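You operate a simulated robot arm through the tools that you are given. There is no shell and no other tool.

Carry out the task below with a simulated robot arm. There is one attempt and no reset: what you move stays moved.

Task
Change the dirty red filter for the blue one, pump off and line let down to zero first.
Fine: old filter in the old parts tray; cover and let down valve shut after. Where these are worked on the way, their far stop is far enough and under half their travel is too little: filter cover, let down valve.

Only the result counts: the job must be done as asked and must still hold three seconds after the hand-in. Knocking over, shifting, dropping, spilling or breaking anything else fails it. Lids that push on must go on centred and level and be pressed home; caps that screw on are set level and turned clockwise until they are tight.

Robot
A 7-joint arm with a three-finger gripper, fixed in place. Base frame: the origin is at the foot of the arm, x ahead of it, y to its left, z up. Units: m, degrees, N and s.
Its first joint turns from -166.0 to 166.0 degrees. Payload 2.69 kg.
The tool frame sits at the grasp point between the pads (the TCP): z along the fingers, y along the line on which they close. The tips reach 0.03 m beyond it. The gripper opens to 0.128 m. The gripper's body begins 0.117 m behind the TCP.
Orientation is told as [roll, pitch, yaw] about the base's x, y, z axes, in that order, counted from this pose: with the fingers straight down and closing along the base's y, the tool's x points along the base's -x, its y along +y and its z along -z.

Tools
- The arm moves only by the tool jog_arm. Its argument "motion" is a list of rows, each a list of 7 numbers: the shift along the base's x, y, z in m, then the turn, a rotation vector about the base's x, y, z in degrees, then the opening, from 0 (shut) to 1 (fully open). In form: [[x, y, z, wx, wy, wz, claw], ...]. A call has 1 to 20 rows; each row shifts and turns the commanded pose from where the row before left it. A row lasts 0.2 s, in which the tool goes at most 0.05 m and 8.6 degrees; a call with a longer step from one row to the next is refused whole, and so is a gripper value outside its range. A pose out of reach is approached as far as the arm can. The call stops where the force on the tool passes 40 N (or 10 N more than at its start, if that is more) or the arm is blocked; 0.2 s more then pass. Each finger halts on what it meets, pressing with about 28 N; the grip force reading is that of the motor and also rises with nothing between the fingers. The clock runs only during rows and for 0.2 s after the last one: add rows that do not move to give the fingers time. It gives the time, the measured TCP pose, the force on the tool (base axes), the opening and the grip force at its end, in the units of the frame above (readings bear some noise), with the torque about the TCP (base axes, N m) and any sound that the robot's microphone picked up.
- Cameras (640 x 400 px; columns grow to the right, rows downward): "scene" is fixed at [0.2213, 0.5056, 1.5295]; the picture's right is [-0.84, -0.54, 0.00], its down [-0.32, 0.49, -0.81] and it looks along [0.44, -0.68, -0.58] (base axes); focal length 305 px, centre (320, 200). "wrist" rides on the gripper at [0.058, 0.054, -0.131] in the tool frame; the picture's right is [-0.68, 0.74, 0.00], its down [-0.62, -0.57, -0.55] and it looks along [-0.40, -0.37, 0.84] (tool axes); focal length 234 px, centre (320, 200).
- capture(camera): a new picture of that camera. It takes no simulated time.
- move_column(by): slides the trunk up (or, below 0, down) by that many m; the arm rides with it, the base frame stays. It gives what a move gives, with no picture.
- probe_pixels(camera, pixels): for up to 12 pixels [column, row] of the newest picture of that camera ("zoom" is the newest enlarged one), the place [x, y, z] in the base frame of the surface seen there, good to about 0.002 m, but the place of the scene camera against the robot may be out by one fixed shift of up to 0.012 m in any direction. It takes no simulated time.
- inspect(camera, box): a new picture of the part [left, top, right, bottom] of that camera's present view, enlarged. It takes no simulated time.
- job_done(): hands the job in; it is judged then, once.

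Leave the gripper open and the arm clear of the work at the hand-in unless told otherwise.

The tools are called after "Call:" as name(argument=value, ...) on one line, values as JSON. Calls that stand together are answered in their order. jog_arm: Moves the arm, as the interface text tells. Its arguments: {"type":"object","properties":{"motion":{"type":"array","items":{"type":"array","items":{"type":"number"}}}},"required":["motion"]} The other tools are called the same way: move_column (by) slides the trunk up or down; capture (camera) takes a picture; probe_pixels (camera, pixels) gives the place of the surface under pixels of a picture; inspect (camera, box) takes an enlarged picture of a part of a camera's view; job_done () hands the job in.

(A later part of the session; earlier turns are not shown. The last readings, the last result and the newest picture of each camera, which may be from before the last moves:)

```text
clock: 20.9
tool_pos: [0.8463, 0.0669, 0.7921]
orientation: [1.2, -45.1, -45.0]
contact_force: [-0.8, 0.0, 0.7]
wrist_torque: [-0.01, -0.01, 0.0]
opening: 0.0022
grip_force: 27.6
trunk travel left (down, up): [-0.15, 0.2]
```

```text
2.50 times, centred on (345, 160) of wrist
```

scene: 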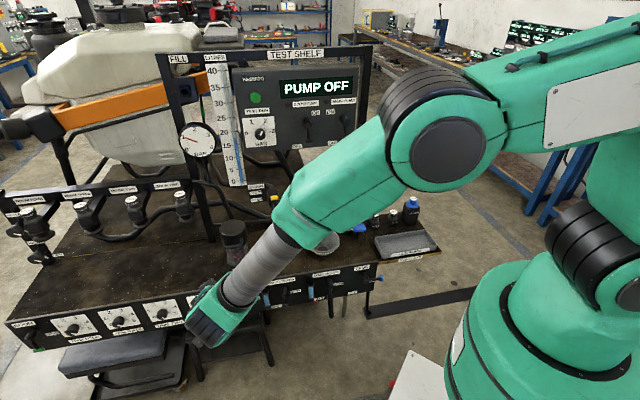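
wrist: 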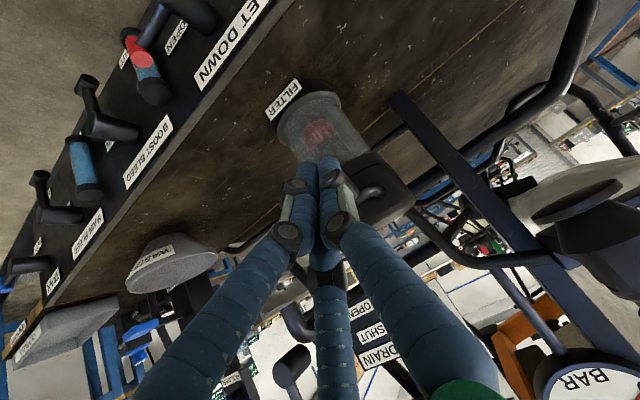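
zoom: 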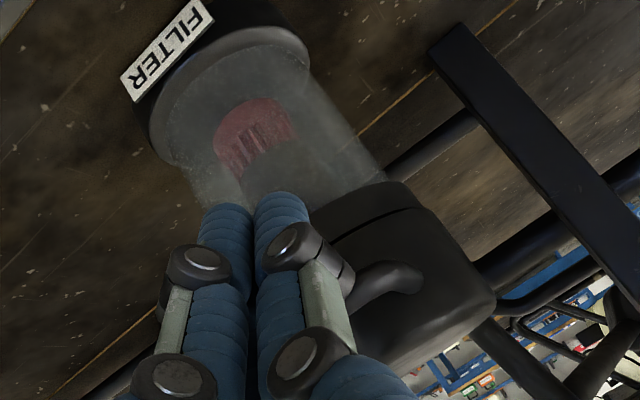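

The tips sit just in front of the glass below the bar. I move in under the bar and lift about 3 cm as a test.

Call:
jog_arm(motion=[[0.0111, -0.0111, 0.008, 0, 0, 0, 0], [0.0025, -0.0025, 0.01, 0, 0, 0, 0], [0.003, -0.003, 0.0125, 0, 0, 0, 0], [0.003, -0.003, 0.0125, 0, 0, 0, 0], [0, 0, 0, 0, 0, 0, 0]])

Call:
inspect(camera="wrist", box=[260, 80, 430, 240])

Call:
inspect(camera="scene", box=[190, 185, 290, 285])

```text
clock: 22.1
tool_pos: [0.8646, 0.048, 0.8356]
orientation: [1.2, -45.1, -45.1]
contact_force: [-0.8, 0.8, 0.5]
wrist_torque: [0.01, 0.01, 0.03]
opening: 0.0022
grip_force: 28.2
trunk travel left (down, up): [-0.15, 0.2]
```

```text
2.50 times, centred on (345, 160) of wrist
```

zoom: 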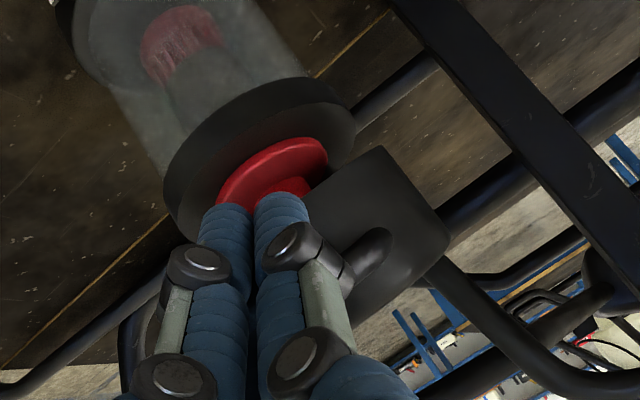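

```text
4.00 times, centred on (240, 235) of scene
```

zoom: 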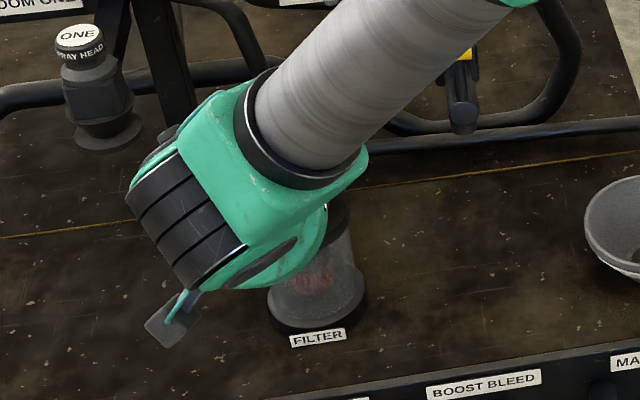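

The cover is lifting on a rear hinge; the red filter's collar and knob are visible inside. I continue the arc.

Call:
jog_arm(motion=[[0.0058, -0.0058, 0.0128, 0, 0, 0, 0], [0.0058, -0.0058, 0.0128, 0, 0, 0, 0], [0.0078, -0.0078, 0.0102, 0, 0, 0, 0], [0.0078, -0.0078, 0.0102, 0, 0, 0, 0], [0, 0, 0, 0, 0, 0, 0]])

Call:
inspect(camera="wrist", box=[220, 60, 460, 260])

```text
clock: 23.3
tool_pos: [0.8918, 0.0197, 0.8816]
orientation: [1.3, -45.1, -45.2]
contact_force: [0.6, -0.7, 0.5]
wrist_torque: [0.03, 0.02, 0.02]
opening: 0.002
grip_force: 28.2
trunk travel left (down, up): [-0.15, 0.2]
```

```text
2.00 times, centred on (340, 160) of wrist
```

zoom: 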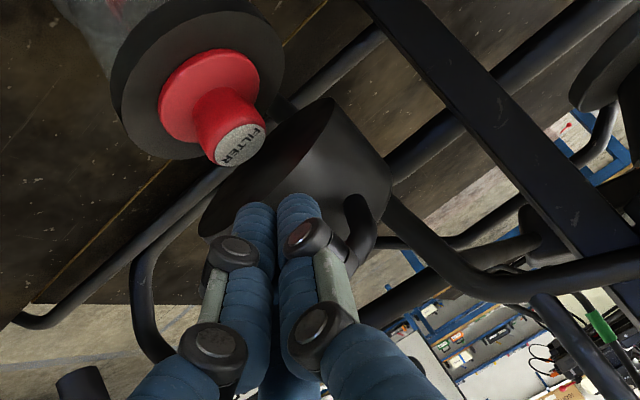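

Good: the cover is about 45° open and the red filter's knob is clear to see. I continue to about 80°.

Call:
jog_arm(motion=[[0.0093, -0.0093, 0.0078, 0, 0, 0, 0], [0.0093, -0.0093, 0.0078, 0, 0, 0, 0], [0.0102, -0.0102, 0.004, 0, 0, 0, 0], [0.0102, -0.0102, 0.004, 0, 0, 0, 0], [0.0105, -0.0105, 0.0005, 0, 0, 0, 0], [0, 0, 0, 0, 0, 0, 0]])

Call:
inspect(camera="wrist", box=[220, 60, 460, 260])

Call:
capture(camera="scene")

```text
clock: 24.7
tool_pos: [0.9395, -0.0272, 0.9056]
orientation: [1.2, -45.1, -45.1]
contact_force: [1.2, 0.6, -0.2]
wrist_torque: [-0.01, 0.03, -0.02]
opening: 0.002
grip_force: 27.8
trunk travel left (down, up): [-0.15, 0.2]
```

```text
2.00 times, centred on (340, 160) of wrist
```

zoom: 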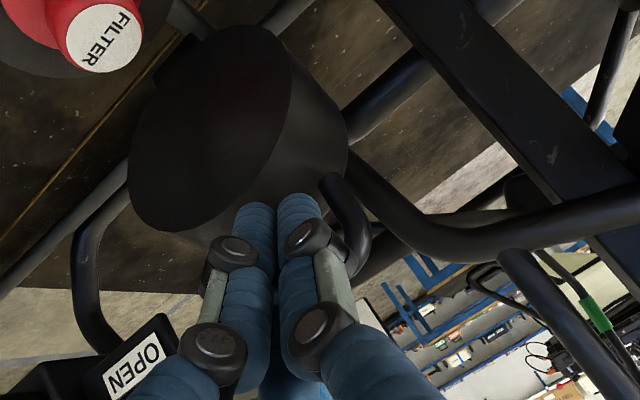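

```text
taken
```

scene: 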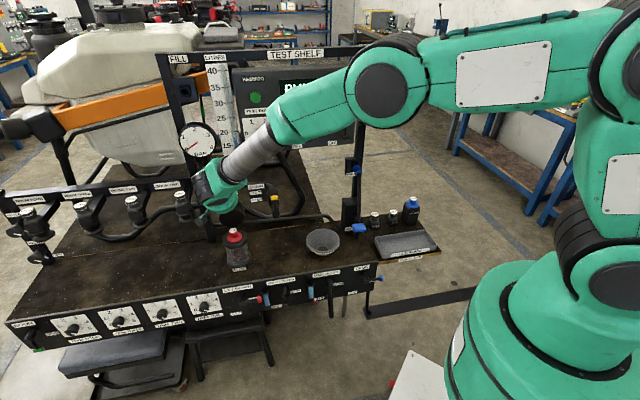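

About 75–80° open. I keep pushing back until its far stop (watching for force).

Call:
jog_arm(motion=[[0.0105, -0.0105, 0, 0, 0, 0, 0], [0.0105, -0.0105, -0.001, 0, 0, 0, 0], [0.008, -0.008, -0.003, 0, 0, 0, 0], [0.008, -0.008, -0.003, 0, 0, 0, 0], [0, 0, 0, 0, 0, 0, 0]])

Call:
inspect(camera="wrist", box=[220, 60, 460, 260])

Call:
inspect(camera="scene", box=[170, 140, 290, 280])

```text
clock: 25.9
tool_pos: [0.9818, -0.0669, 0.9059]
orientation: [1.6, -45.5, -45.5]
contact_force: [3.8, 0.2, 6.0]
wrist_torque: [-0.07, -0.13, 0.01]
opening: 0.0021
grip_force: 28.0
trunk travel left (down, up): [-0.15, 0.2]
stopped in row 5: the force on the tool passed its limit at 42 N (the readings are from after the stop); the commanded pose is now the measured one
```

```text
2.00 times, centred on (340, 160) of wrist
```

zoom: 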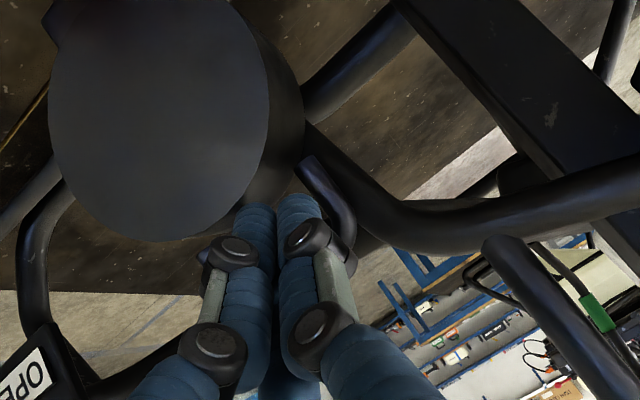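

```text
2.86 times, centred on (230, 210) of scene
```

zoom: 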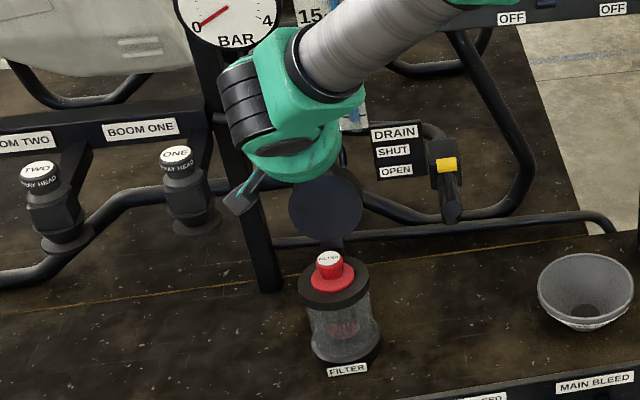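

The cover has reached its stop (42 N), standing upright behind the housing. I back the finger away gently and check it stays open.

Call:
jog_arm(motion=[[-0.005, 0.005, 0, 0, 0, 0, 0], [-0.02, 0.02, 0.02, 0, 0, 0, 0], [-0.02, 0.02, 0.02, 0, 0, 0, 0], [-0.03, 0.03, 0.02, 0, 0, 0, 0], [0, 0, 0, 0, 0, 0, 0]])

Call:
capture(camera="wrist")

Call:
inspect(camera="scene", box=[170, 140, 290, 280])

```text
clock: 27.1
tool_pos: [0.9061, 0.0105, 0.9635]
orientation: [1.5, -45.4, -45.4]
contact_force: [0.0, 0.3, 0.3]
wrist_torque: [0.03, -0.04, -0.01]
opening: 0.0023
grip_force: 27.8
trunk travel left (down, up): [-0.15, 0.2]
```

```text
taken
```

wrist: 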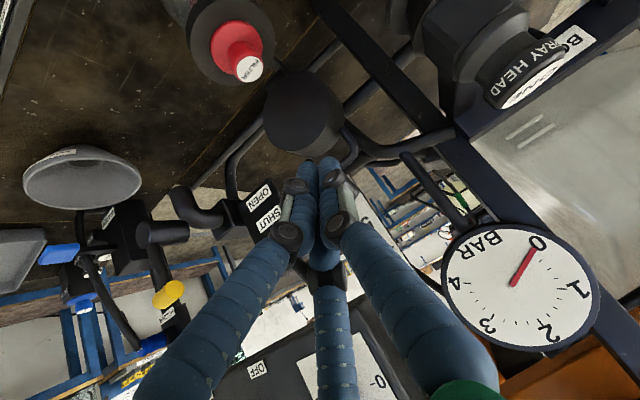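

```text
2.86 times, centred on (230, 210) of scene
```

zoom: 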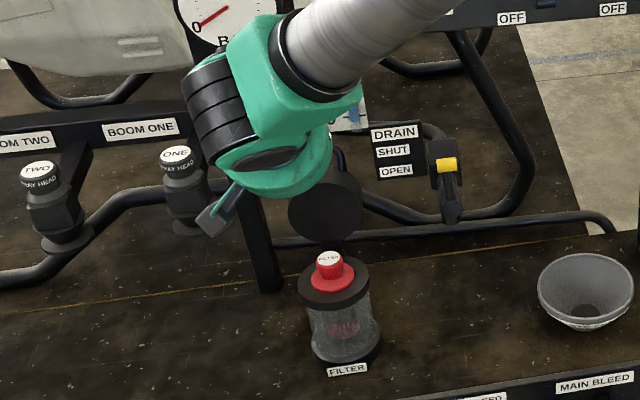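

The cover stays open. I probe the red filter's knob and collar from the wrist view (around (240,55)).

Call:
inspect(camera="wrist", box=[180, 0, 350, 160])

```text
2.50 times, centred on (265, 80) of wrist
```

zoom: 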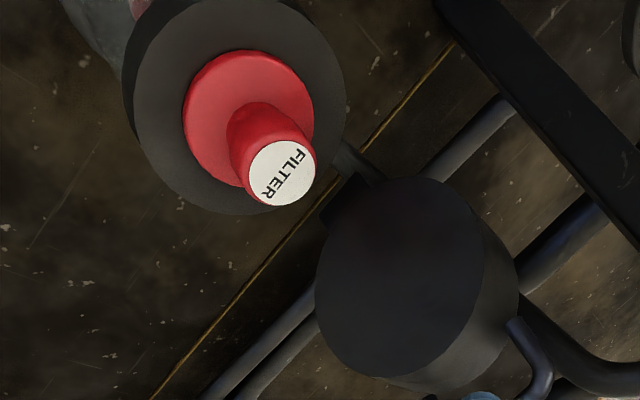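

Call:
probe_pixels(camera="zoom", pixels=[[282, 172], [255, 185], [310, 160], [290, 145], [275, 200], [225, 100], [200, 130], [300, 90], [190, 170], [330, 110], [390, 260], [410, 200]])

```text
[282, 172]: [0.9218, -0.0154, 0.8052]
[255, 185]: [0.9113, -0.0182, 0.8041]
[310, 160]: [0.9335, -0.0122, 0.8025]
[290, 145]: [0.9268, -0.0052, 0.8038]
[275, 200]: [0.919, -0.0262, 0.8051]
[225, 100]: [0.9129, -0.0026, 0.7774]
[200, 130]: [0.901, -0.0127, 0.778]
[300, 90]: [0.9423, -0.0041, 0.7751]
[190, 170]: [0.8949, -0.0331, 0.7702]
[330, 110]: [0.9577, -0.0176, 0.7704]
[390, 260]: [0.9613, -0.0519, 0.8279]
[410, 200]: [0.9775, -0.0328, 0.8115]
```

Knob top centre (0.922,-0.015,0.804), Ø≈24 mm; collar top z 0.7775; the open cover's face stands at d≈-0.715. I turn the tool straight down (closing along the bench direction), half open, hovering above the knob.

Call:
jog_arm(motion=[[0, 0, 0, 5.35, 5.35, 0, 0.5], [0, 0, 0, 5.35, 5.35, 0, 0.5], [0, 0, 0, 5.35, 5.35, 0, 0.5], [0, 0, 0, 5.35, 5.35, 0, 0.5], [0, 0, 0, 5.35, 5.35, 0, 0.5], [0, 0, 0, 5.35, 5.35, 0, 0.5], [0, 0, 0, -1.06, 1.06, 0, 0.5], [0.0078, -0.013, 0, 0, 0, 0, 0.5], [0.0078, -0.013, 0, 0, 0, 0, 0.5], [0, 0, 0, 0, 0, 0, 0.5]])

Call:
capture(camera="wrist")

Call:
inspect(camera="scene", box=[170, 120, 290, 280])

```text
clock: 29.3
tool_pos: [0.9211, -0.017, 0.9618]
orientation: [-0.3, -0.1, -45.2]
contact_force: [0.2, -0.8, -0.8]
wrist_torque: [0.03, 0.0, -0.04]
opening: 0.0642
grip_force: 0.1
trunk travel left (down, up): [-0.15, 0.2]
```

```text
taken
```

wrist: 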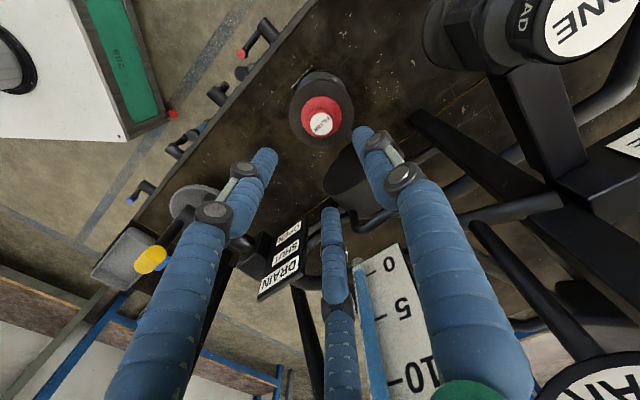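

```text
2.50 times, centred on (230, 200) of scene
```

zoom: 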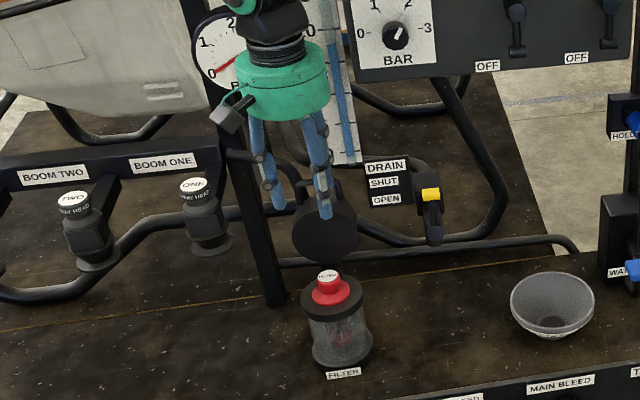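

Hovering above with fingers half open. I descend 0.105 m to just above the knob and check alignment.

Call:
jog_arm(motion=[[0.0004, 0.0008, -0.03, 0, 0, 0, 0.5], [0.0003, 0.0008, -0.03, 0, 0, 0, 0.5], [0, 0, -0.03, 0, 0, 0, 0.5], [0, 0, -0.015, 0, 0, 0, 0.5], [0, 0, 0, 0, 0, 0, 0.5]])

Call:
capture(camera="wrist")

Call:
inspect(camera="scene", box=[190, 180, 280, 280])

```text
clock: 30.5
tool_pos: [0.9232, -0.0132, 0.8573]
orientation: [-0.4, -0.1, -45.3]
contact_force: [-0.4, 0.3, -0.8]
wrist_torque: [-0.04, 0.0, -0.01]
opening: 0.064
grip_force: 0.0
trunk travel left (down, up): [-0.15, 0.2]
```

```text
taken
```

wrist: 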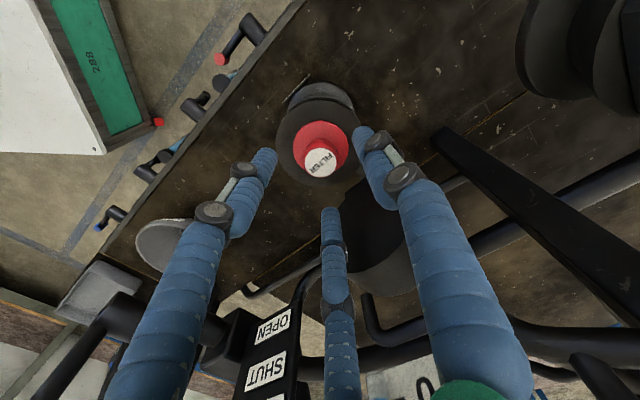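

```text
4.00 times, centred on (235, 230) of scene
```

zoom: 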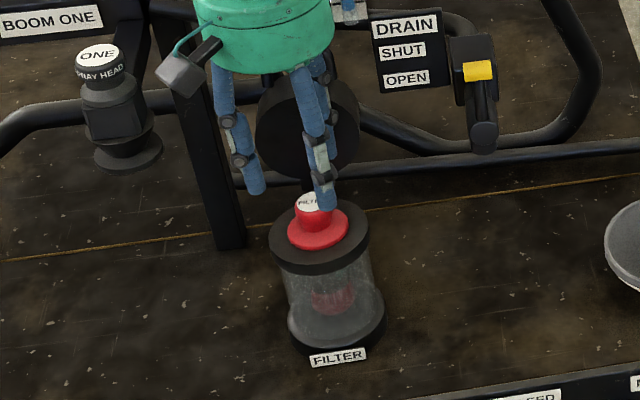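

The knob lies on the tool axis. I descend the last 46 mm so the tips straddle the knob just above the collar.

Call:
jog_arm(motion=[[-0.0007, -0.0011, -0.016, 0, 0, 0, 0.5], [-0.0007, -0.0011, -0.016, 0, 0, 0, 0.5], [0, 0, -0.013, 0, 0, 0, 0.5], [0, 0, 0, 0, 0, 0, 0.5]])

Call:
capture(camera="wrist")

Call:
inspect(camera="scene", box=[190, 180, 280, 280])

```text
clock: 31.5
tool_pos: [0.9215, -0.0156, 0.8132]
orientation: [-0.3, 0.0, -45.1]
contact_force: [-0.1, 0.5, -0.4]
wrist_torque: [0.0, 0.03, -0.01]
opening: 0.0642
grip_force: 0.1
trunk travel left (down, up): [-0.15, 0.2]
```

```text
taken
```

wrist: 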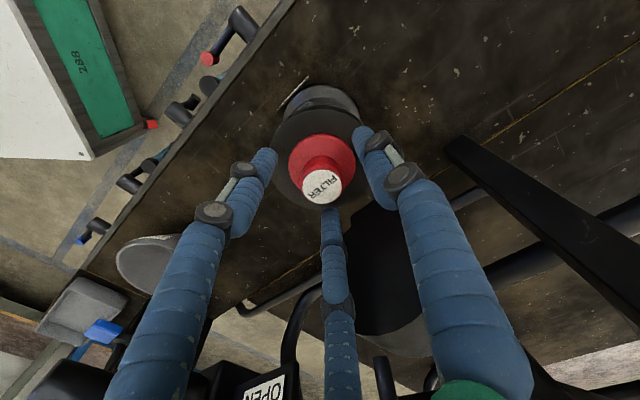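

```text
4.00 times, centred on (235, 230) of scene
```

zoom: 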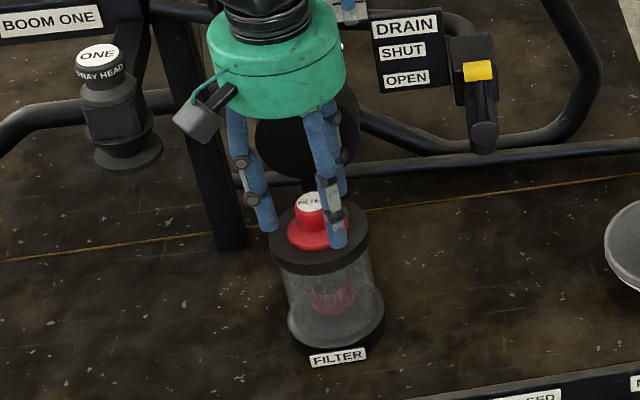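

Well placed. I close the gripper on the knob.

Call:
jog_arm(motion=[[0, 0, 0, 0, 0, 0, 0.25], [0, 0, 0, 0, 0, 0, 0.1], [0, 0, 0, 0, 0, 0, 0.05], [0, 0, 0, 0, 0, 0, 0.05], [0, 0, 0, 0, 0, 0, 0.05]])

Call:
capture(camera="wrist")

```text
clock: 32.7
tool_pos: [0.9217, -0.0165, 0.8123]
orientation: [-0.3, 0.0, -45.4]
contact_force: [5.2, -5.2, -0.3]
wrist_torque: [-0.18, -0.24, -0.08]
opening: 0.03
grip_force: 28.7
trunk travel left (down, up): [-0.15, 0.2]
```

```text
taken
```

wrist: 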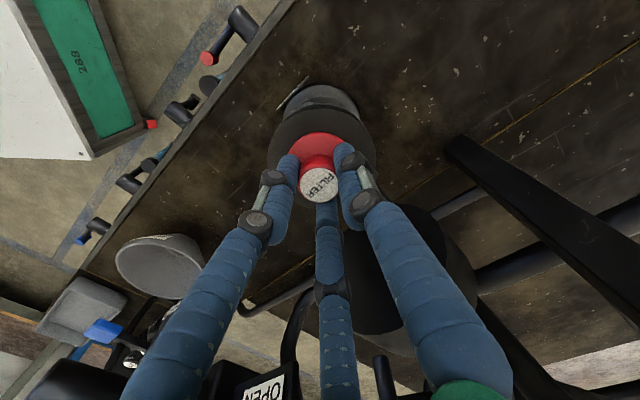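

Gripped (opening 30 mm, 28 N). There is a small side force (~7 N towards the panel); I shift 1 mm that way and begin lifting slowly.

Call:
jog_arm(motion=[[0.001, -0.001, 0.002, 0, 0, 0, 0.05], [0, 0, 0.008, 0, 0, 0, 0.05], [0, 0, 0.01, 0, 0, 0, 0.05], [0, 0, 0.01, 0, 0, 0, 0.05], [0, 0, 0, 0, 0, 0, 0.05]])

Call:
inspect(camera="scene", box=[190, 180, 280, 280])

```text
clock: 33.9
tool_pos: [0.9209, -0.017, 0.8432]
orientation: [-0.3, -0.1, -45.2]
contact_force: [1.6, 0.6, -0.6]
wrist_torque: [0.1, -0.11, -0.02]
opening: 0.0299
grip_force: 28.3
trunk travel left (down, up): [-0.15, 0.2]
```

```text
4.00 times, centred on (235, 230) of scene
```

zoom: 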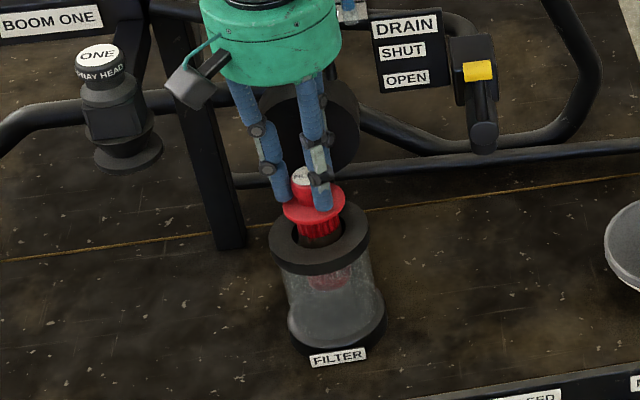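

The filter rises with its collar off the rim. I keep lifting straight up 0.10 m more.

Call:
jog_arm(motion=[[0, 0, 0.015, 0, 0, 0, 0.05], [0, 0, 0.02, 0, 0, 0, 0.05], [0, 0, 0.02, 0, 0, 0, 0.05], [0, 0, 0.02, 0, 0, 0, 0.05], [0, 0, 0.02, 0, 0, 0, 0.05], [0, 0, 0.015, 0, 0, 0, 0.05], [0, 0, 0, 0, 0, 0, 0.05]])

Call:
inspect(camera="scene", box=[170, 120, 290, 280])

Call:
capture(camera="wrist")

```text
clock: 35.5
tool_pos: [0.9216, -0.0181, 0.954]
orientation: [-0.3, 0.0, -45.2]
contact_force: [-0.3, -0.2, -0.7]
wrist_torque: [0.0, 0.0, 0.01]
opening: 0.0299
grip_force: 28.0
trunk travel left (down, up): [-0.15, 0.2]
```

```text
2.50 times, centred on (230, 200) of scene
```

zoom: 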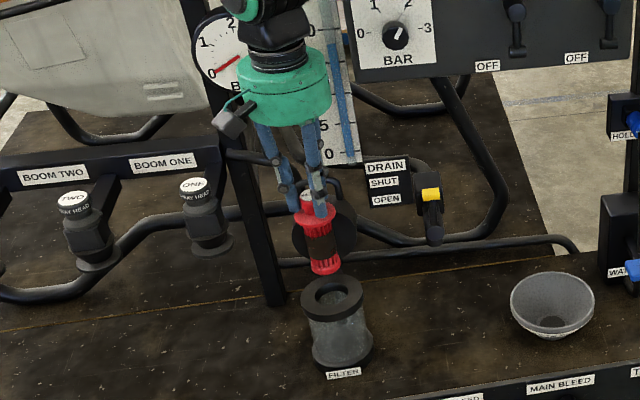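

```text
taken
```

wrist: 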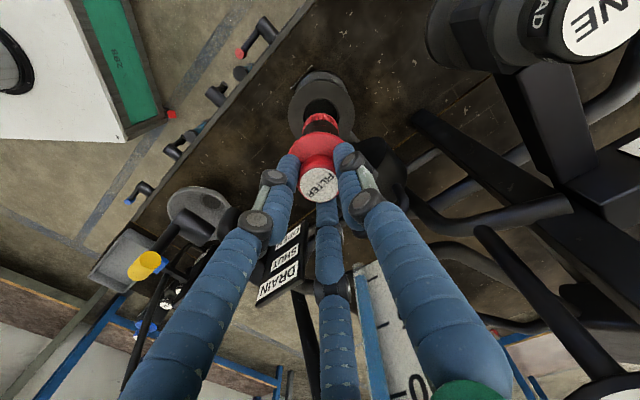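

The red filter is out. Before carrying it to the tray I probe the tray, water valve, posts and blue filter positions.

Call:
inspect(camera="scene", box=[330, 150, 450, 270])

Call:
probe_pixels(camera="zoom", pixels=[[155, 260], [100, 170], [180, 165], [90, 75], [395, 190], [290, 235], [220, 245], [270, 310], [460, 320], [170, 280], [215, 365], [385, 275]])

```text
3.33 times, centred on (390, 210) of scene
```

zoom: 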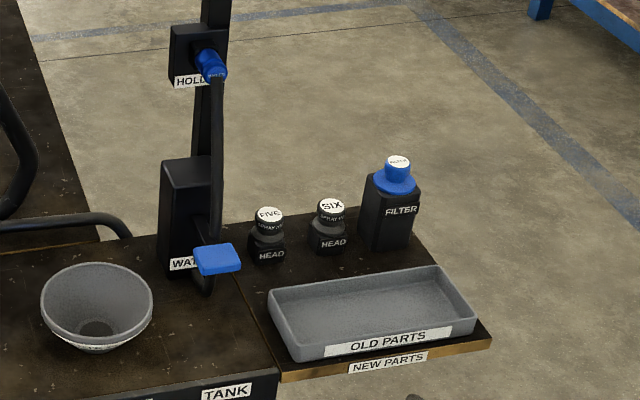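

```text
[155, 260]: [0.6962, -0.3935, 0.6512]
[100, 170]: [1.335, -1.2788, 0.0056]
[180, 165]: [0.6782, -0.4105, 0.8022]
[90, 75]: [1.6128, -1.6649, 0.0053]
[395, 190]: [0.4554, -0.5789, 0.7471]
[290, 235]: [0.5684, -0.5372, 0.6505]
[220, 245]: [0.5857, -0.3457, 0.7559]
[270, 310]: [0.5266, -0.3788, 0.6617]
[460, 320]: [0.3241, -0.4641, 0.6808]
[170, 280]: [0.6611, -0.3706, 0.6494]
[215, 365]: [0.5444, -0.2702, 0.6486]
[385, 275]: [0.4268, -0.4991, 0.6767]
```

Water valve handle stands at d≈-0.66, z 0.76; so I carry the filter along d≈-0.55 at this height (its bottom ≈0.83) to in front of the tray.

Call:
jog_arm(motion=[[-0.02, 0.02, 0.005, 0, 0, 0, 0.05], [-0.03, 0.03, 0, 0, 0, 0, 0.05], [-0.031, 0.031, 0, 0, 0, 0, 0.05], [-0.0283, -0.0283, 0, 0, 0, 0, 0.05], [-0.0283, -0.0283, 0, 0, 0, 0, 0.05], [-0.0283, -0.0283, 0, 0, 0, 0, 0.05], [-0.0283, -0.0283, 0, 0, 0, 0, 0.05], [-0.0283, -0.0283, 0, 0, 0, 0, 0.05], [-0.0283, -0.0283, 0, 0, 0, 0, 0.05], [-0.0283, -0.0283, 0, 0, 0, 0, 0.05], [-0.0283, -0.0283, 0, 0, 0, 0, 0.05], [-0.0283, -0.0283, 0, 0, 0, 0, 0.05], [-0.0283, -0.0283, 0, 0, 0, 0, 0.05], [-0.0283, -0.0283, 0, 0, 0, 0, 0.05], [-0.0283, -0.0283, 0, 0, 0, 0, 0.05], [-0.0283, -0.0283, 0, 0, 0, 0, 0.05], [-0.0283, -0.0283, 0, 0, 0, 0, 0.05], [0, 0, 0, 0, 0, 0, 0.05]])

Call:
capture(camera="wrist")

Call:
capture(camera="scene")

```text
clock: 39.3
tool_pos: [0.4439, -0.334, 0.9586]
orientation: [-0.3, -0.1, -45.3]
contact_force: [0.2, -0.4, -1.0]
wrist_torque: [0.03, -0.03, -0.01]
opening: 0.0299
grip_force: 27.5
trunk travel left (down, up): [-0.15, 0.2]
```

```text
taken
```

wrist: 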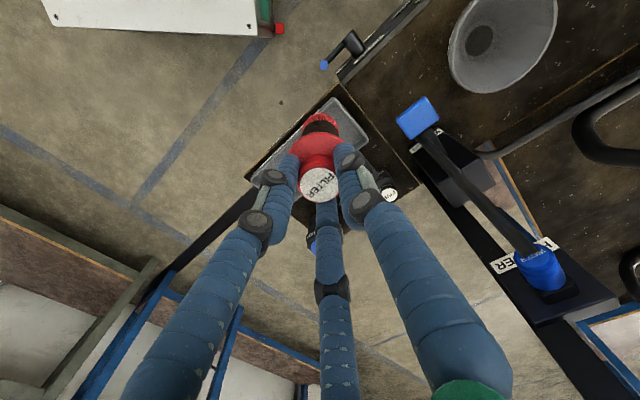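

```text
taken
```

scene: 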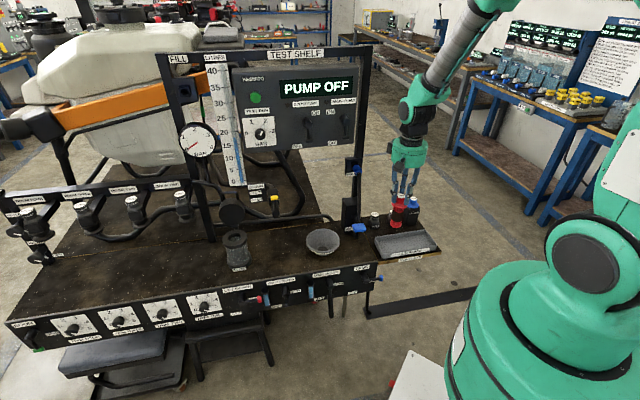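

Now I locate the tray accurately from this nearer wrist view (around (330,140)).

Call:
inspect(camera="wrist", box=[240, 70, 440, 220])

Call:
inspect(camera="scene", box=[360, 180, 450, 270])

```text
2.67 times, centred on (340, 145) of wrist
```

zoom: 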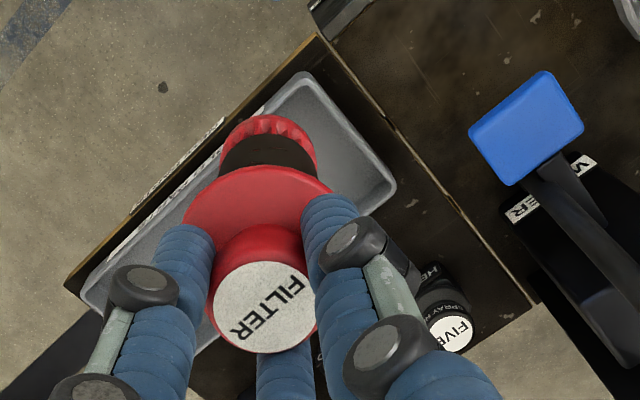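

```text
4.44 times, centred on (405, 225) of scene
```

zoom: 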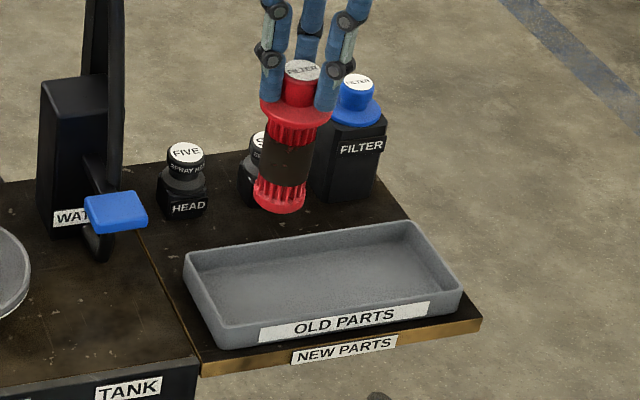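

I probe tray corners and floor in the scene zoom.

Call:
probe_pixels(camera="zoom", pixels=[[188, 258], [410, 224], [460, 292], [222, 325], [250, 300], [320, 270], [390, 250], [320, 300], [420, 280], [300, 255], [240, 275], [290, 200]])

Call:
inspect(camera="wrist", box=[240, 70, 440, 220])

Call:
probe_pixels(camera="zoom", pixels=[[305, 80], [395, 185], [340, 140], [350, 180], [320, 110], [100, 290], [170, 215], [385, 190], [300, 95], [130, 245], [280, 130], [240, 180]])

```text
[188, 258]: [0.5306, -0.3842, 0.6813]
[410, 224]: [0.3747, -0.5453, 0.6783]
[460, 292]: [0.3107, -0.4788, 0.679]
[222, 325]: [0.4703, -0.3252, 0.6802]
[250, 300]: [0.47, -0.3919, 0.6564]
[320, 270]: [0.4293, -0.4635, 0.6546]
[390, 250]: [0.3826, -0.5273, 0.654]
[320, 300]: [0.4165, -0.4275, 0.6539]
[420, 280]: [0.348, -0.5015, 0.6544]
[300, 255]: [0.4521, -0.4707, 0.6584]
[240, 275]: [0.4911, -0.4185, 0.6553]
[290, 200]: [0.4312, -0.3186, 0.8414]
```

```text
2.67 times, centred on (340, 145) of wrist
```

zoom: 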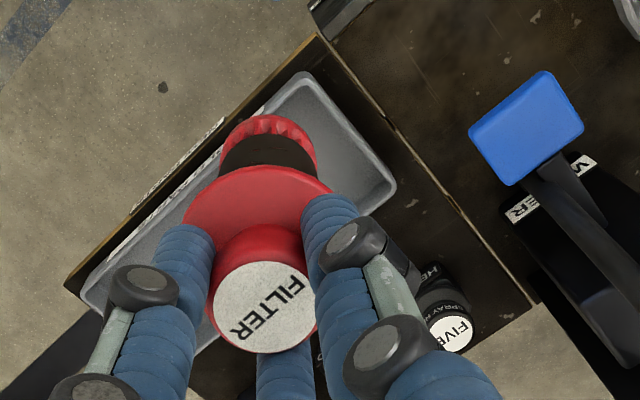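

```text
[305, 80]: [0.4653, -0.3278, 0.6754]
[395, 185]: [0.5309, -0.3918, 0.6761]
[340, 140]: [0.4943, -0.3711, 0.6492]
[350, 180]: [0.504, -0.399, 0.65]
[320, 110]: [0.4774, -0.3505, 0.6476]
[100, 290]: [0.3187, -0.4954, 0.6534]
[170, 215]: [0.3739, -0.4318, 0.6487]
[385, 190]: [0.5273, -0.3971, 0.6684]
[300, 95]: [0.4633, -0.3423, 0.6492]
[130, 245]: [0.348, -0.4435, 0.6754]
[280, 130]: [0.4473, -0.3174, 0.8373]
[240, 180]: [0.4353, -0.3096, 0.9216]
```

Tray: s from -0.098 to 0.12, d from -0.652 to -0.56, floor z≈0.649. I check the filter's bottom edge height in the scene zoom.

Call:
inspect(camera="scene", box=[385, 180, 425, 235])

```text
7.27 times, centred on (405, 208) of scene
```

zoom: 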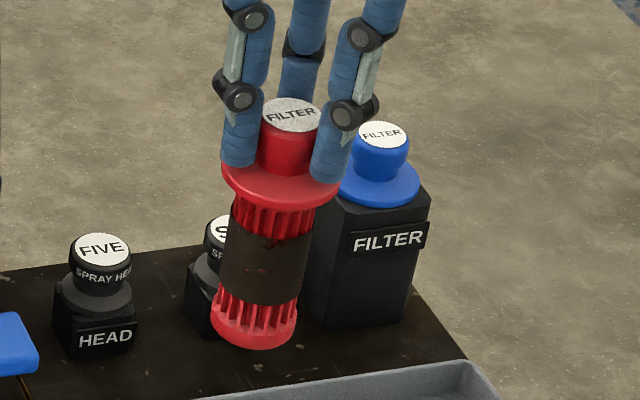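

Call:
probe_pixels(camera="zoom", pixels=[[245, 344], [265, 346], [220, 325], [290, 330], [265, 200], [245, 195], [290, 115], [380, 132], [380, 180], [385, 230], [410, 225], [345, 270]])

```text
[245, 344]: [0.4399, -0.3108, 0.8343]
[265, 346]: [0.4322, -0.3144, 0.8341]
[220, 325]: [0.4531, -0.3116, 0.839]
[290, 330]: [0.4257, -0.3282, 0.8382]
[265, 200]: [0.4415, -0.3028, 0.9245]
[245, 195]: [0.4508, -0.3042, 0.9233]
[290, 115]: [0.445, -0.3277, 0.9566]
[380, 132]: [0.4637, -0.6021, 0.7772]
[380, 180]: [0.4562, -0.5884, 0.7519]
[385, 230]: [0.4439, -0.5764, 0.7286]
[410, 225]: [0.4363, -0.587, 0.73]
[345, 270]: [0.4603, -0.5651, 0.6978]
```

Filter bottom is 0.1275 below the TCP, so it touches the tray floor at TCP z≈0.777. I move over the tray (s -0.03, d -0.606) and lower to 1 cm above the floor.

Call:
jog_arm(motion=[[0.002, -0.0245, 0, 0, 0, 0, 0.05], [0.002, -0.0245, 0, 0, 0, 0, 0.05], [0.002, -0.0245, 0, 0, 0, 0, 0.05], [0, 0, -0.03, 0, 0, 0, 0.05], [0, 0, -0.035, 0, 0, 0, 0.05], [0, 0, -0.035, 0, 0, 0, 0.05], [0, 0, -0.035, 0, 0, 0, 0.05], [0, 0, -0.02, 0, 0, 0, 0.05], [0, 0, -0.015, 0, 0, 0, 0.05], [0, 0, 0, 0, 0, 0, 0.05]])

Call:
inspect(camera="scene", box=[360, 170, 450, 270])

Call:
capture(camera="wrist")

```text
clock: 41.5
tool_pos: [0.4504, -0.4072, 0.788]
orientation: [-0.3, 0.0, -45.3]
contact_force: [-0.2, 0.0, -1.2]
wrist_torque: [0.02, 0.0, 0.01]
opening: 0.03
grip_force: 27.9
trunk travel left (down, up): [-0.15, 0.2]
```

```text
4.00 times, centred on (405, 220) of scene
```

zoom: 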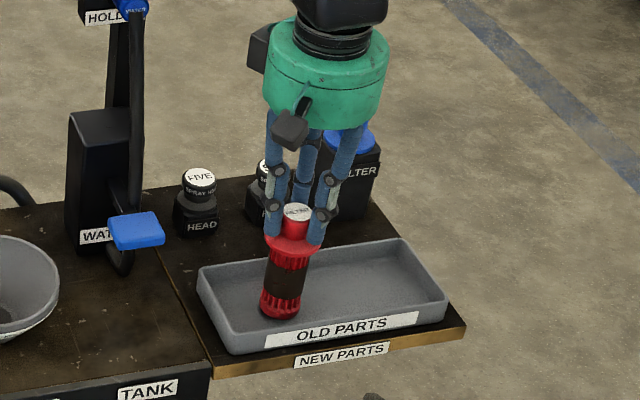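

```text
taken
```

wrist: 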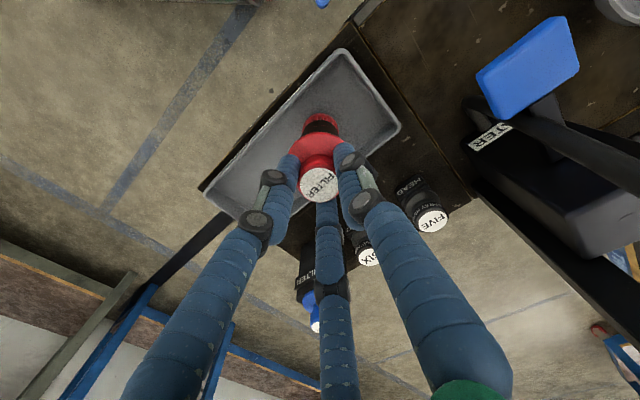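

It hangs just above the tray floor. I lower in small steps until it touches.

Call:
jog_arm(motion=[[0, 0, -0.004, 0, 0, 0, 0.05], [0, 0, -0.003, 0, 0, 0, 0.05], [0, 0, -0.002, 0, 0, 0, 0.05], [0, 0, 0, 0, 0, 0, 0.05]])

```text
clock: 42.5
tool_pos: [0.4523, -0.4078, 0.781]
orientation: [-0.3, -0.3, -45.3]
contact_force: [-0.8, 1.8, 23.9]
wrist_torque: [0.22, 0.11, -0.03]
opening: 0.0301
grip_force: 28.0
trunk travel left (down, up): [-0.15, 0.2]
```

It touches the floor (24 N up). I ease 2 mm and open the fingers gradually.

Call:
jog_arm(motion=[[0, 0, 0.002, 0, 0, 0, 0.05], [0, 0, 0, 0, 0, 0, 0.24], [0, 0, 0, 0, 0, 0, 0.27], [0, 0, 0, 0, 0, 0, 0.32], [0, 0, 0, 0, 0, 0, 0.4], [0, 0, 0, 0, 0, 0, 0.45], [0, 0, 0, 0, 0, 0, 0.45]])

Call:
inspect(camera="scene", box=[360, 170, 450, 270])

Call:
capture(camera="wrist")

```text
clock: 44.1
tool_pos: [0.4509, -0.4071, 0.7796]
orientation: [-0.3, 0.0, -45.3]
contact_force: [0.0, -0.4, -0.6]
wrist_torque: [0.0, -0.03, 0.0]
opening: 0.0576
grip_force: 0.1
trunk travel left (down, up): [-0.15, 0.2]
```

```text
4.00 times, centred on (405, 220) of scene
```

zoom: 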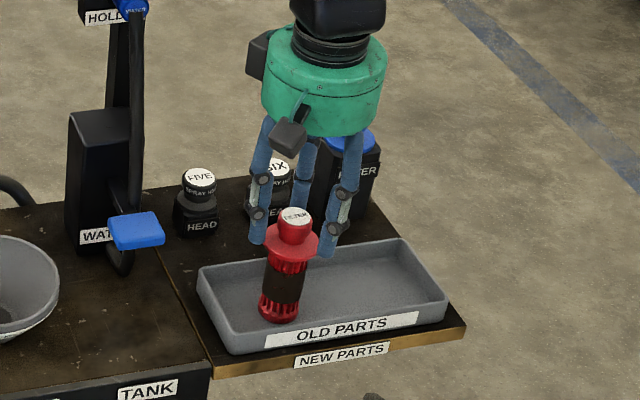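

```text
taken
```

wrist: 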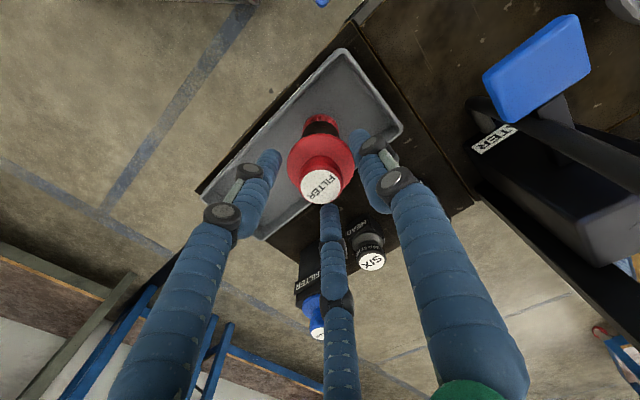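

The red filter stands upright in the tray. I raise straight up 0.16 m.

Call:
jog_arm(motion=[[0, 0, 0.015, 0, 0, 0, 0.45], [0, 0, 0.02, 0, 0, 0, 0.45], [0, 0, 0.03, 0, 0, 0, 0.45], [0, 0, 0.035, 0, 0, 0, 0.45], [0, 0, 0.035, 0, 0, 0, 0.45], [0, 0, 0.035, 0, 0, 0, 0.45], [0, 0, 0, 0, 0, 0, 0.45]])

Call:
capture(camera="wrist")

Call:
inspect(camera="scene", box=[360, 170, 450, 270])

```text
clock: 45.7
tool_pos: [0.4512, -0.4092, 0.9518]
orientation: [-0.3, 0.0, -45.2]
contact_force: [-1.2, -0.1, -0.8]
wrist_torque: [-0.03, -0.03, 0.02]
opening: 0.0576
grip_force: 0.1
trunk travel left (down, up): [-0.15, 0.2]
```

```text
taken
```

wrist: 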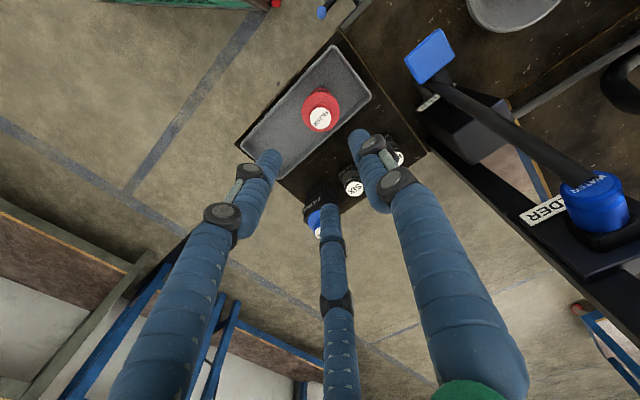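

```text
4.00 times, centred on (405, 220) of scene
```

zoom: 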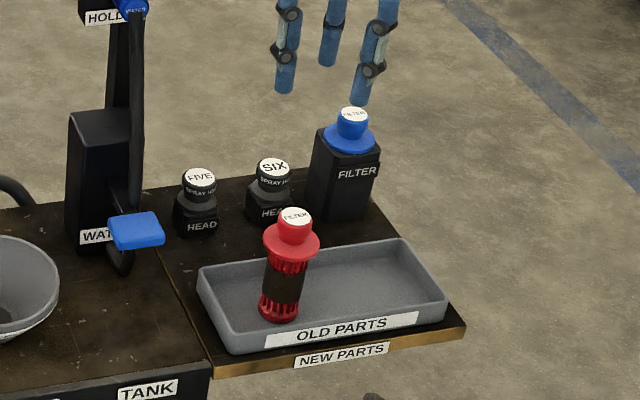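

I move over the blue filter (knob ≈ (0.464,-0.605)), staying high.

Call:
jog_arm(motion=[[0.0025, -0.039, 0, 0, 0, 0, 0.45], [0.0025, -0.039, 0, 0, 0, 0, 0.45], [0.0025, -0.039, 0, 0, 0, 0, 0.45], [0.0025, -0.039, 0, 0, 0, 0, 0.45], [0.0025, -0.039, 0, 0, 0, 0, 0.45], [0, 0, 0, 0, 0, 0, 0.45]])

Call:
capture(camera="wrist")

Call:
inspect(camera="wrist", box=[260, 80, 400, 210])

```text
clock: 47.1
tool_pos: [0.4616, -0.6035, 0.9489]
orientation: [-0.3, 0.0, -45.3]
contact_force: [0.3, -0.1, 0.5]
wrist_torque: [0.04, 0.01, -0.01]
opening: 0.0573
grip_force: 0.1
trunk travel left (down, up): [-0.15, 0.2]
```

```text
taken
```

wrist: 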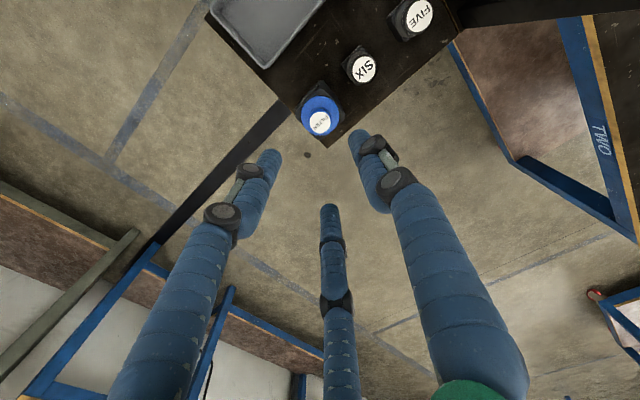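

```text
3.08 times, centred on (330, 145) of wrist
```

zoom: 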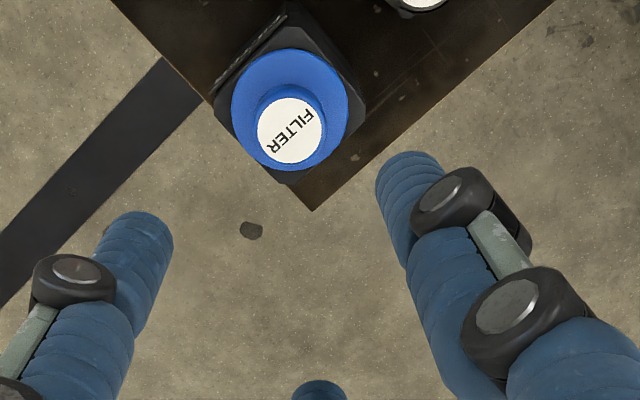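

I probe the blue filter's knob top, edges and collar in this zoom.

Call:
probe_pixels(camera="zoom", pixels=[[289, 131], [262, 135], [316, 128], [288, 104], [290, 158], [270, 72], [240, 105], [340, 100], [330, 150], [250, 60], [310, 190], [420, 5]])

```text
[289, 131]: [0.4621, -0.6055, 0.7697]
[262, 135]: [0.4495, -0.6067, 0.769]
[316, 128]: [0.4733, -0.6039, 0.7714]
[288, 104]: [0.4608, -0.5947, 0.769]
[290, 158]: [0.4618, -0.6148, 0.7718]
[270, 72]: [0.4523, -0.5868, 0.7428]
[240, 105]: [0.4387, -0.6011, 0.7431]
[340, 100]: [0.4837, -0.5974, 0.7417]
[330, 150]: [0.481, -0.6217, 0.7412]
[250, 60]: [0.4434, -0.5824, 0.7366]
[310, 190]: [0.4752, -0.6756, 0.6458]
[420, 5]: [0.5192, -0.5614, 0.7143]
```

Blue knob centre (0.4614,-0.605), top z 0.770, collar 0.743. I descend to TCP z≈0.812 and check.

Call:
jog_arm(motion=[[0, -0.0007, -0.035, 0, 0, 0, 0.45], [0, -0.0008, -0.035, 0, 0, 0, 0.45], [0, 0, -0.035, 0, 0, 0, 0.45], [0, 0, -0.032, 0, 0, 0, 0.45], [0, 0, 0, 0, 0, 0, 0.45]])

Call:
capture(camera="wrist")

Call:
inspect(camera="scene", box=[360, 150, 450, 250])

```text
clock: 48.3
tool_pos: [0.4626, -0.6026, 0.8154]
orientation: [-0.2, 0.0, -45.3]
contact_force: [0.4, 0.1, 0.2]
wrist_torque: [-0.02, 0.04, 0.0]
opening: 0.0575
grip_force: 0.1
trunk travel left (down, up): [-0.15, 0.2]
```

```text
taken
```

wrist: 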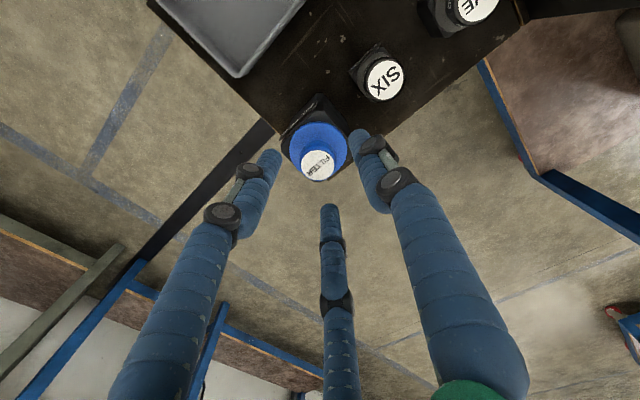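

```text
4.00 times, centred on (405, 200) of scene
```

zoom: 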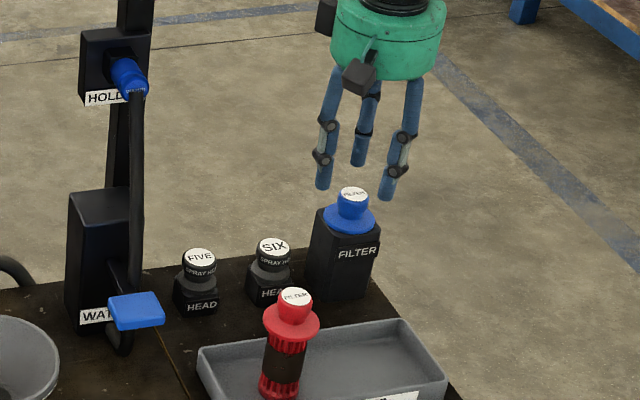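

Aligned to about 1 mm. I descend the last 37 mm and close on the knob.

Call:
jog_arm(motion=[[-0.0006, -0.0008, -0.015, 0, 0, 0, 0.45], [-0.0006, -0.0008, -0.015, 0, 0, 0, 0.45], [0, 0, -0.007, 0, 0, 0, 0.45], [0, 0, 0, 0, 0, 0, 0.45], [0, 0, 0, 0, 0, 0, 0.25], [0, 0, 0, 0, 0, 0, 0.1], [0, 0, 0, 0, 0, 0, 0.05], [0, 0, 0, 0, 0, 0, 0.05], [0, 0, 0, 0, 0, 0, 0.05]])

Call:
capture(camera="wrist")

Call:
inspect(camera="scene", box=[360, 150, 450, 250])

```text
clock: 50.3
tool_pos: [0.4625, -0.6038, 0.778]
orientation: [-0.3, 0.1, -45.3]
contact_force: [-0.9, 0.7, -0.3]
wrist_torque: [0.04, -0.03, -0.01]
opening: 0.03
grip_force: 27.9
trunk travel left (down, up): [-0.15, 0.2]
```

```text
taken
```

wrist: 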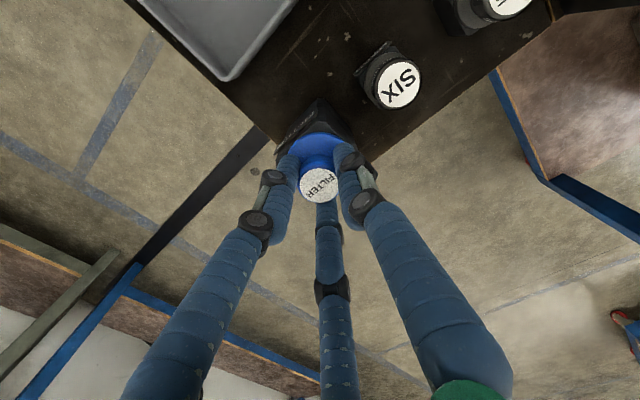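

```text
4.00 times, centred on (405, 200) of scene
```

zoom: 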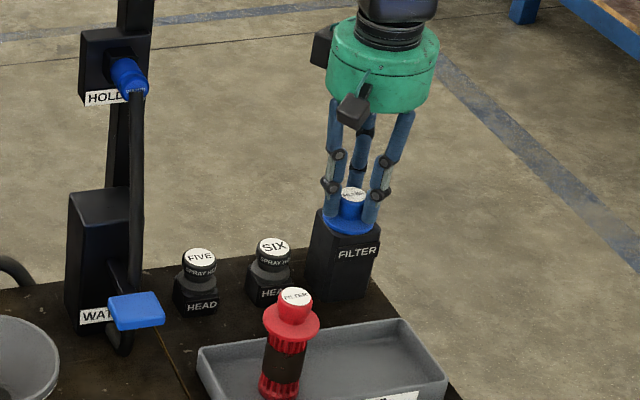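

Gripped. I lift slowly straight up.

Call:
jog_arm(motion=[[0, 0, 0.003, 0, 0, 0, 0.05], [0, 0, 0.008, 0, 0, 0, 0.05], [0, 0, 0.012, 0, 0, 0, 0.05], [0, 0, 0.02, 0, 0, 0, 0.05], [0, 0, 0.025, 0, 0, 0, 0.05], [0, 0, 0.03, 0, 0, 0, 0.05], [0, 0, 0.03, 0, 0, 0, 0.05], [0, 0, 0.03, 0, 0, 0, 0.05], [0, 0, 0.022, 0, 0, 0, 0.05], [0, 0, 0, 0, 0, 0, 0.05]])

Call:
inspect(camera="scene", box=[360, 130, 450, 250])

Call:
capture(camera="wrist")

```text
clock: 52.5
tool_pos: [0.4627, -0.6053, 0.9559]
orientation: [-0.4, -0.1, -45.3]
contact_force: [0.2, 0.6, -0.7]
wrist_torque: [0.0, 0.0, 0.03]
opening: 0.0298
grip_force: 28.0
trunk travel left (down, up): [-0.15, 0.2]
```

```text
3.33 times, centred on (405, 190) of scene
```

zoom: 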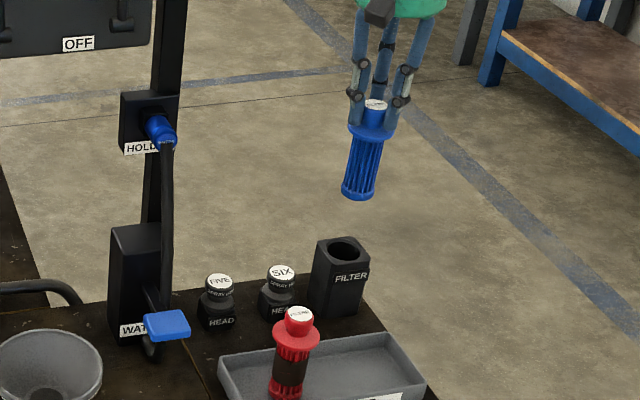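

```text
taken
```

wrist: 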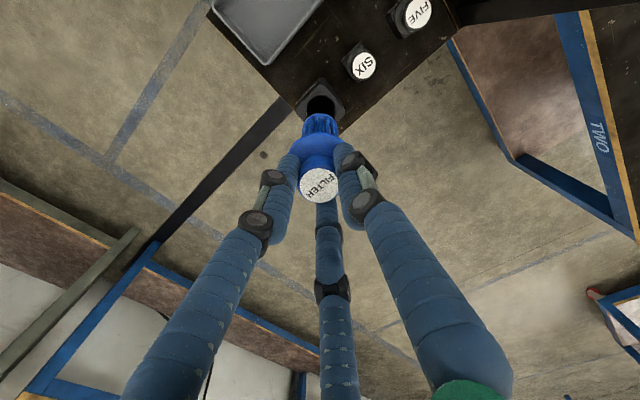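

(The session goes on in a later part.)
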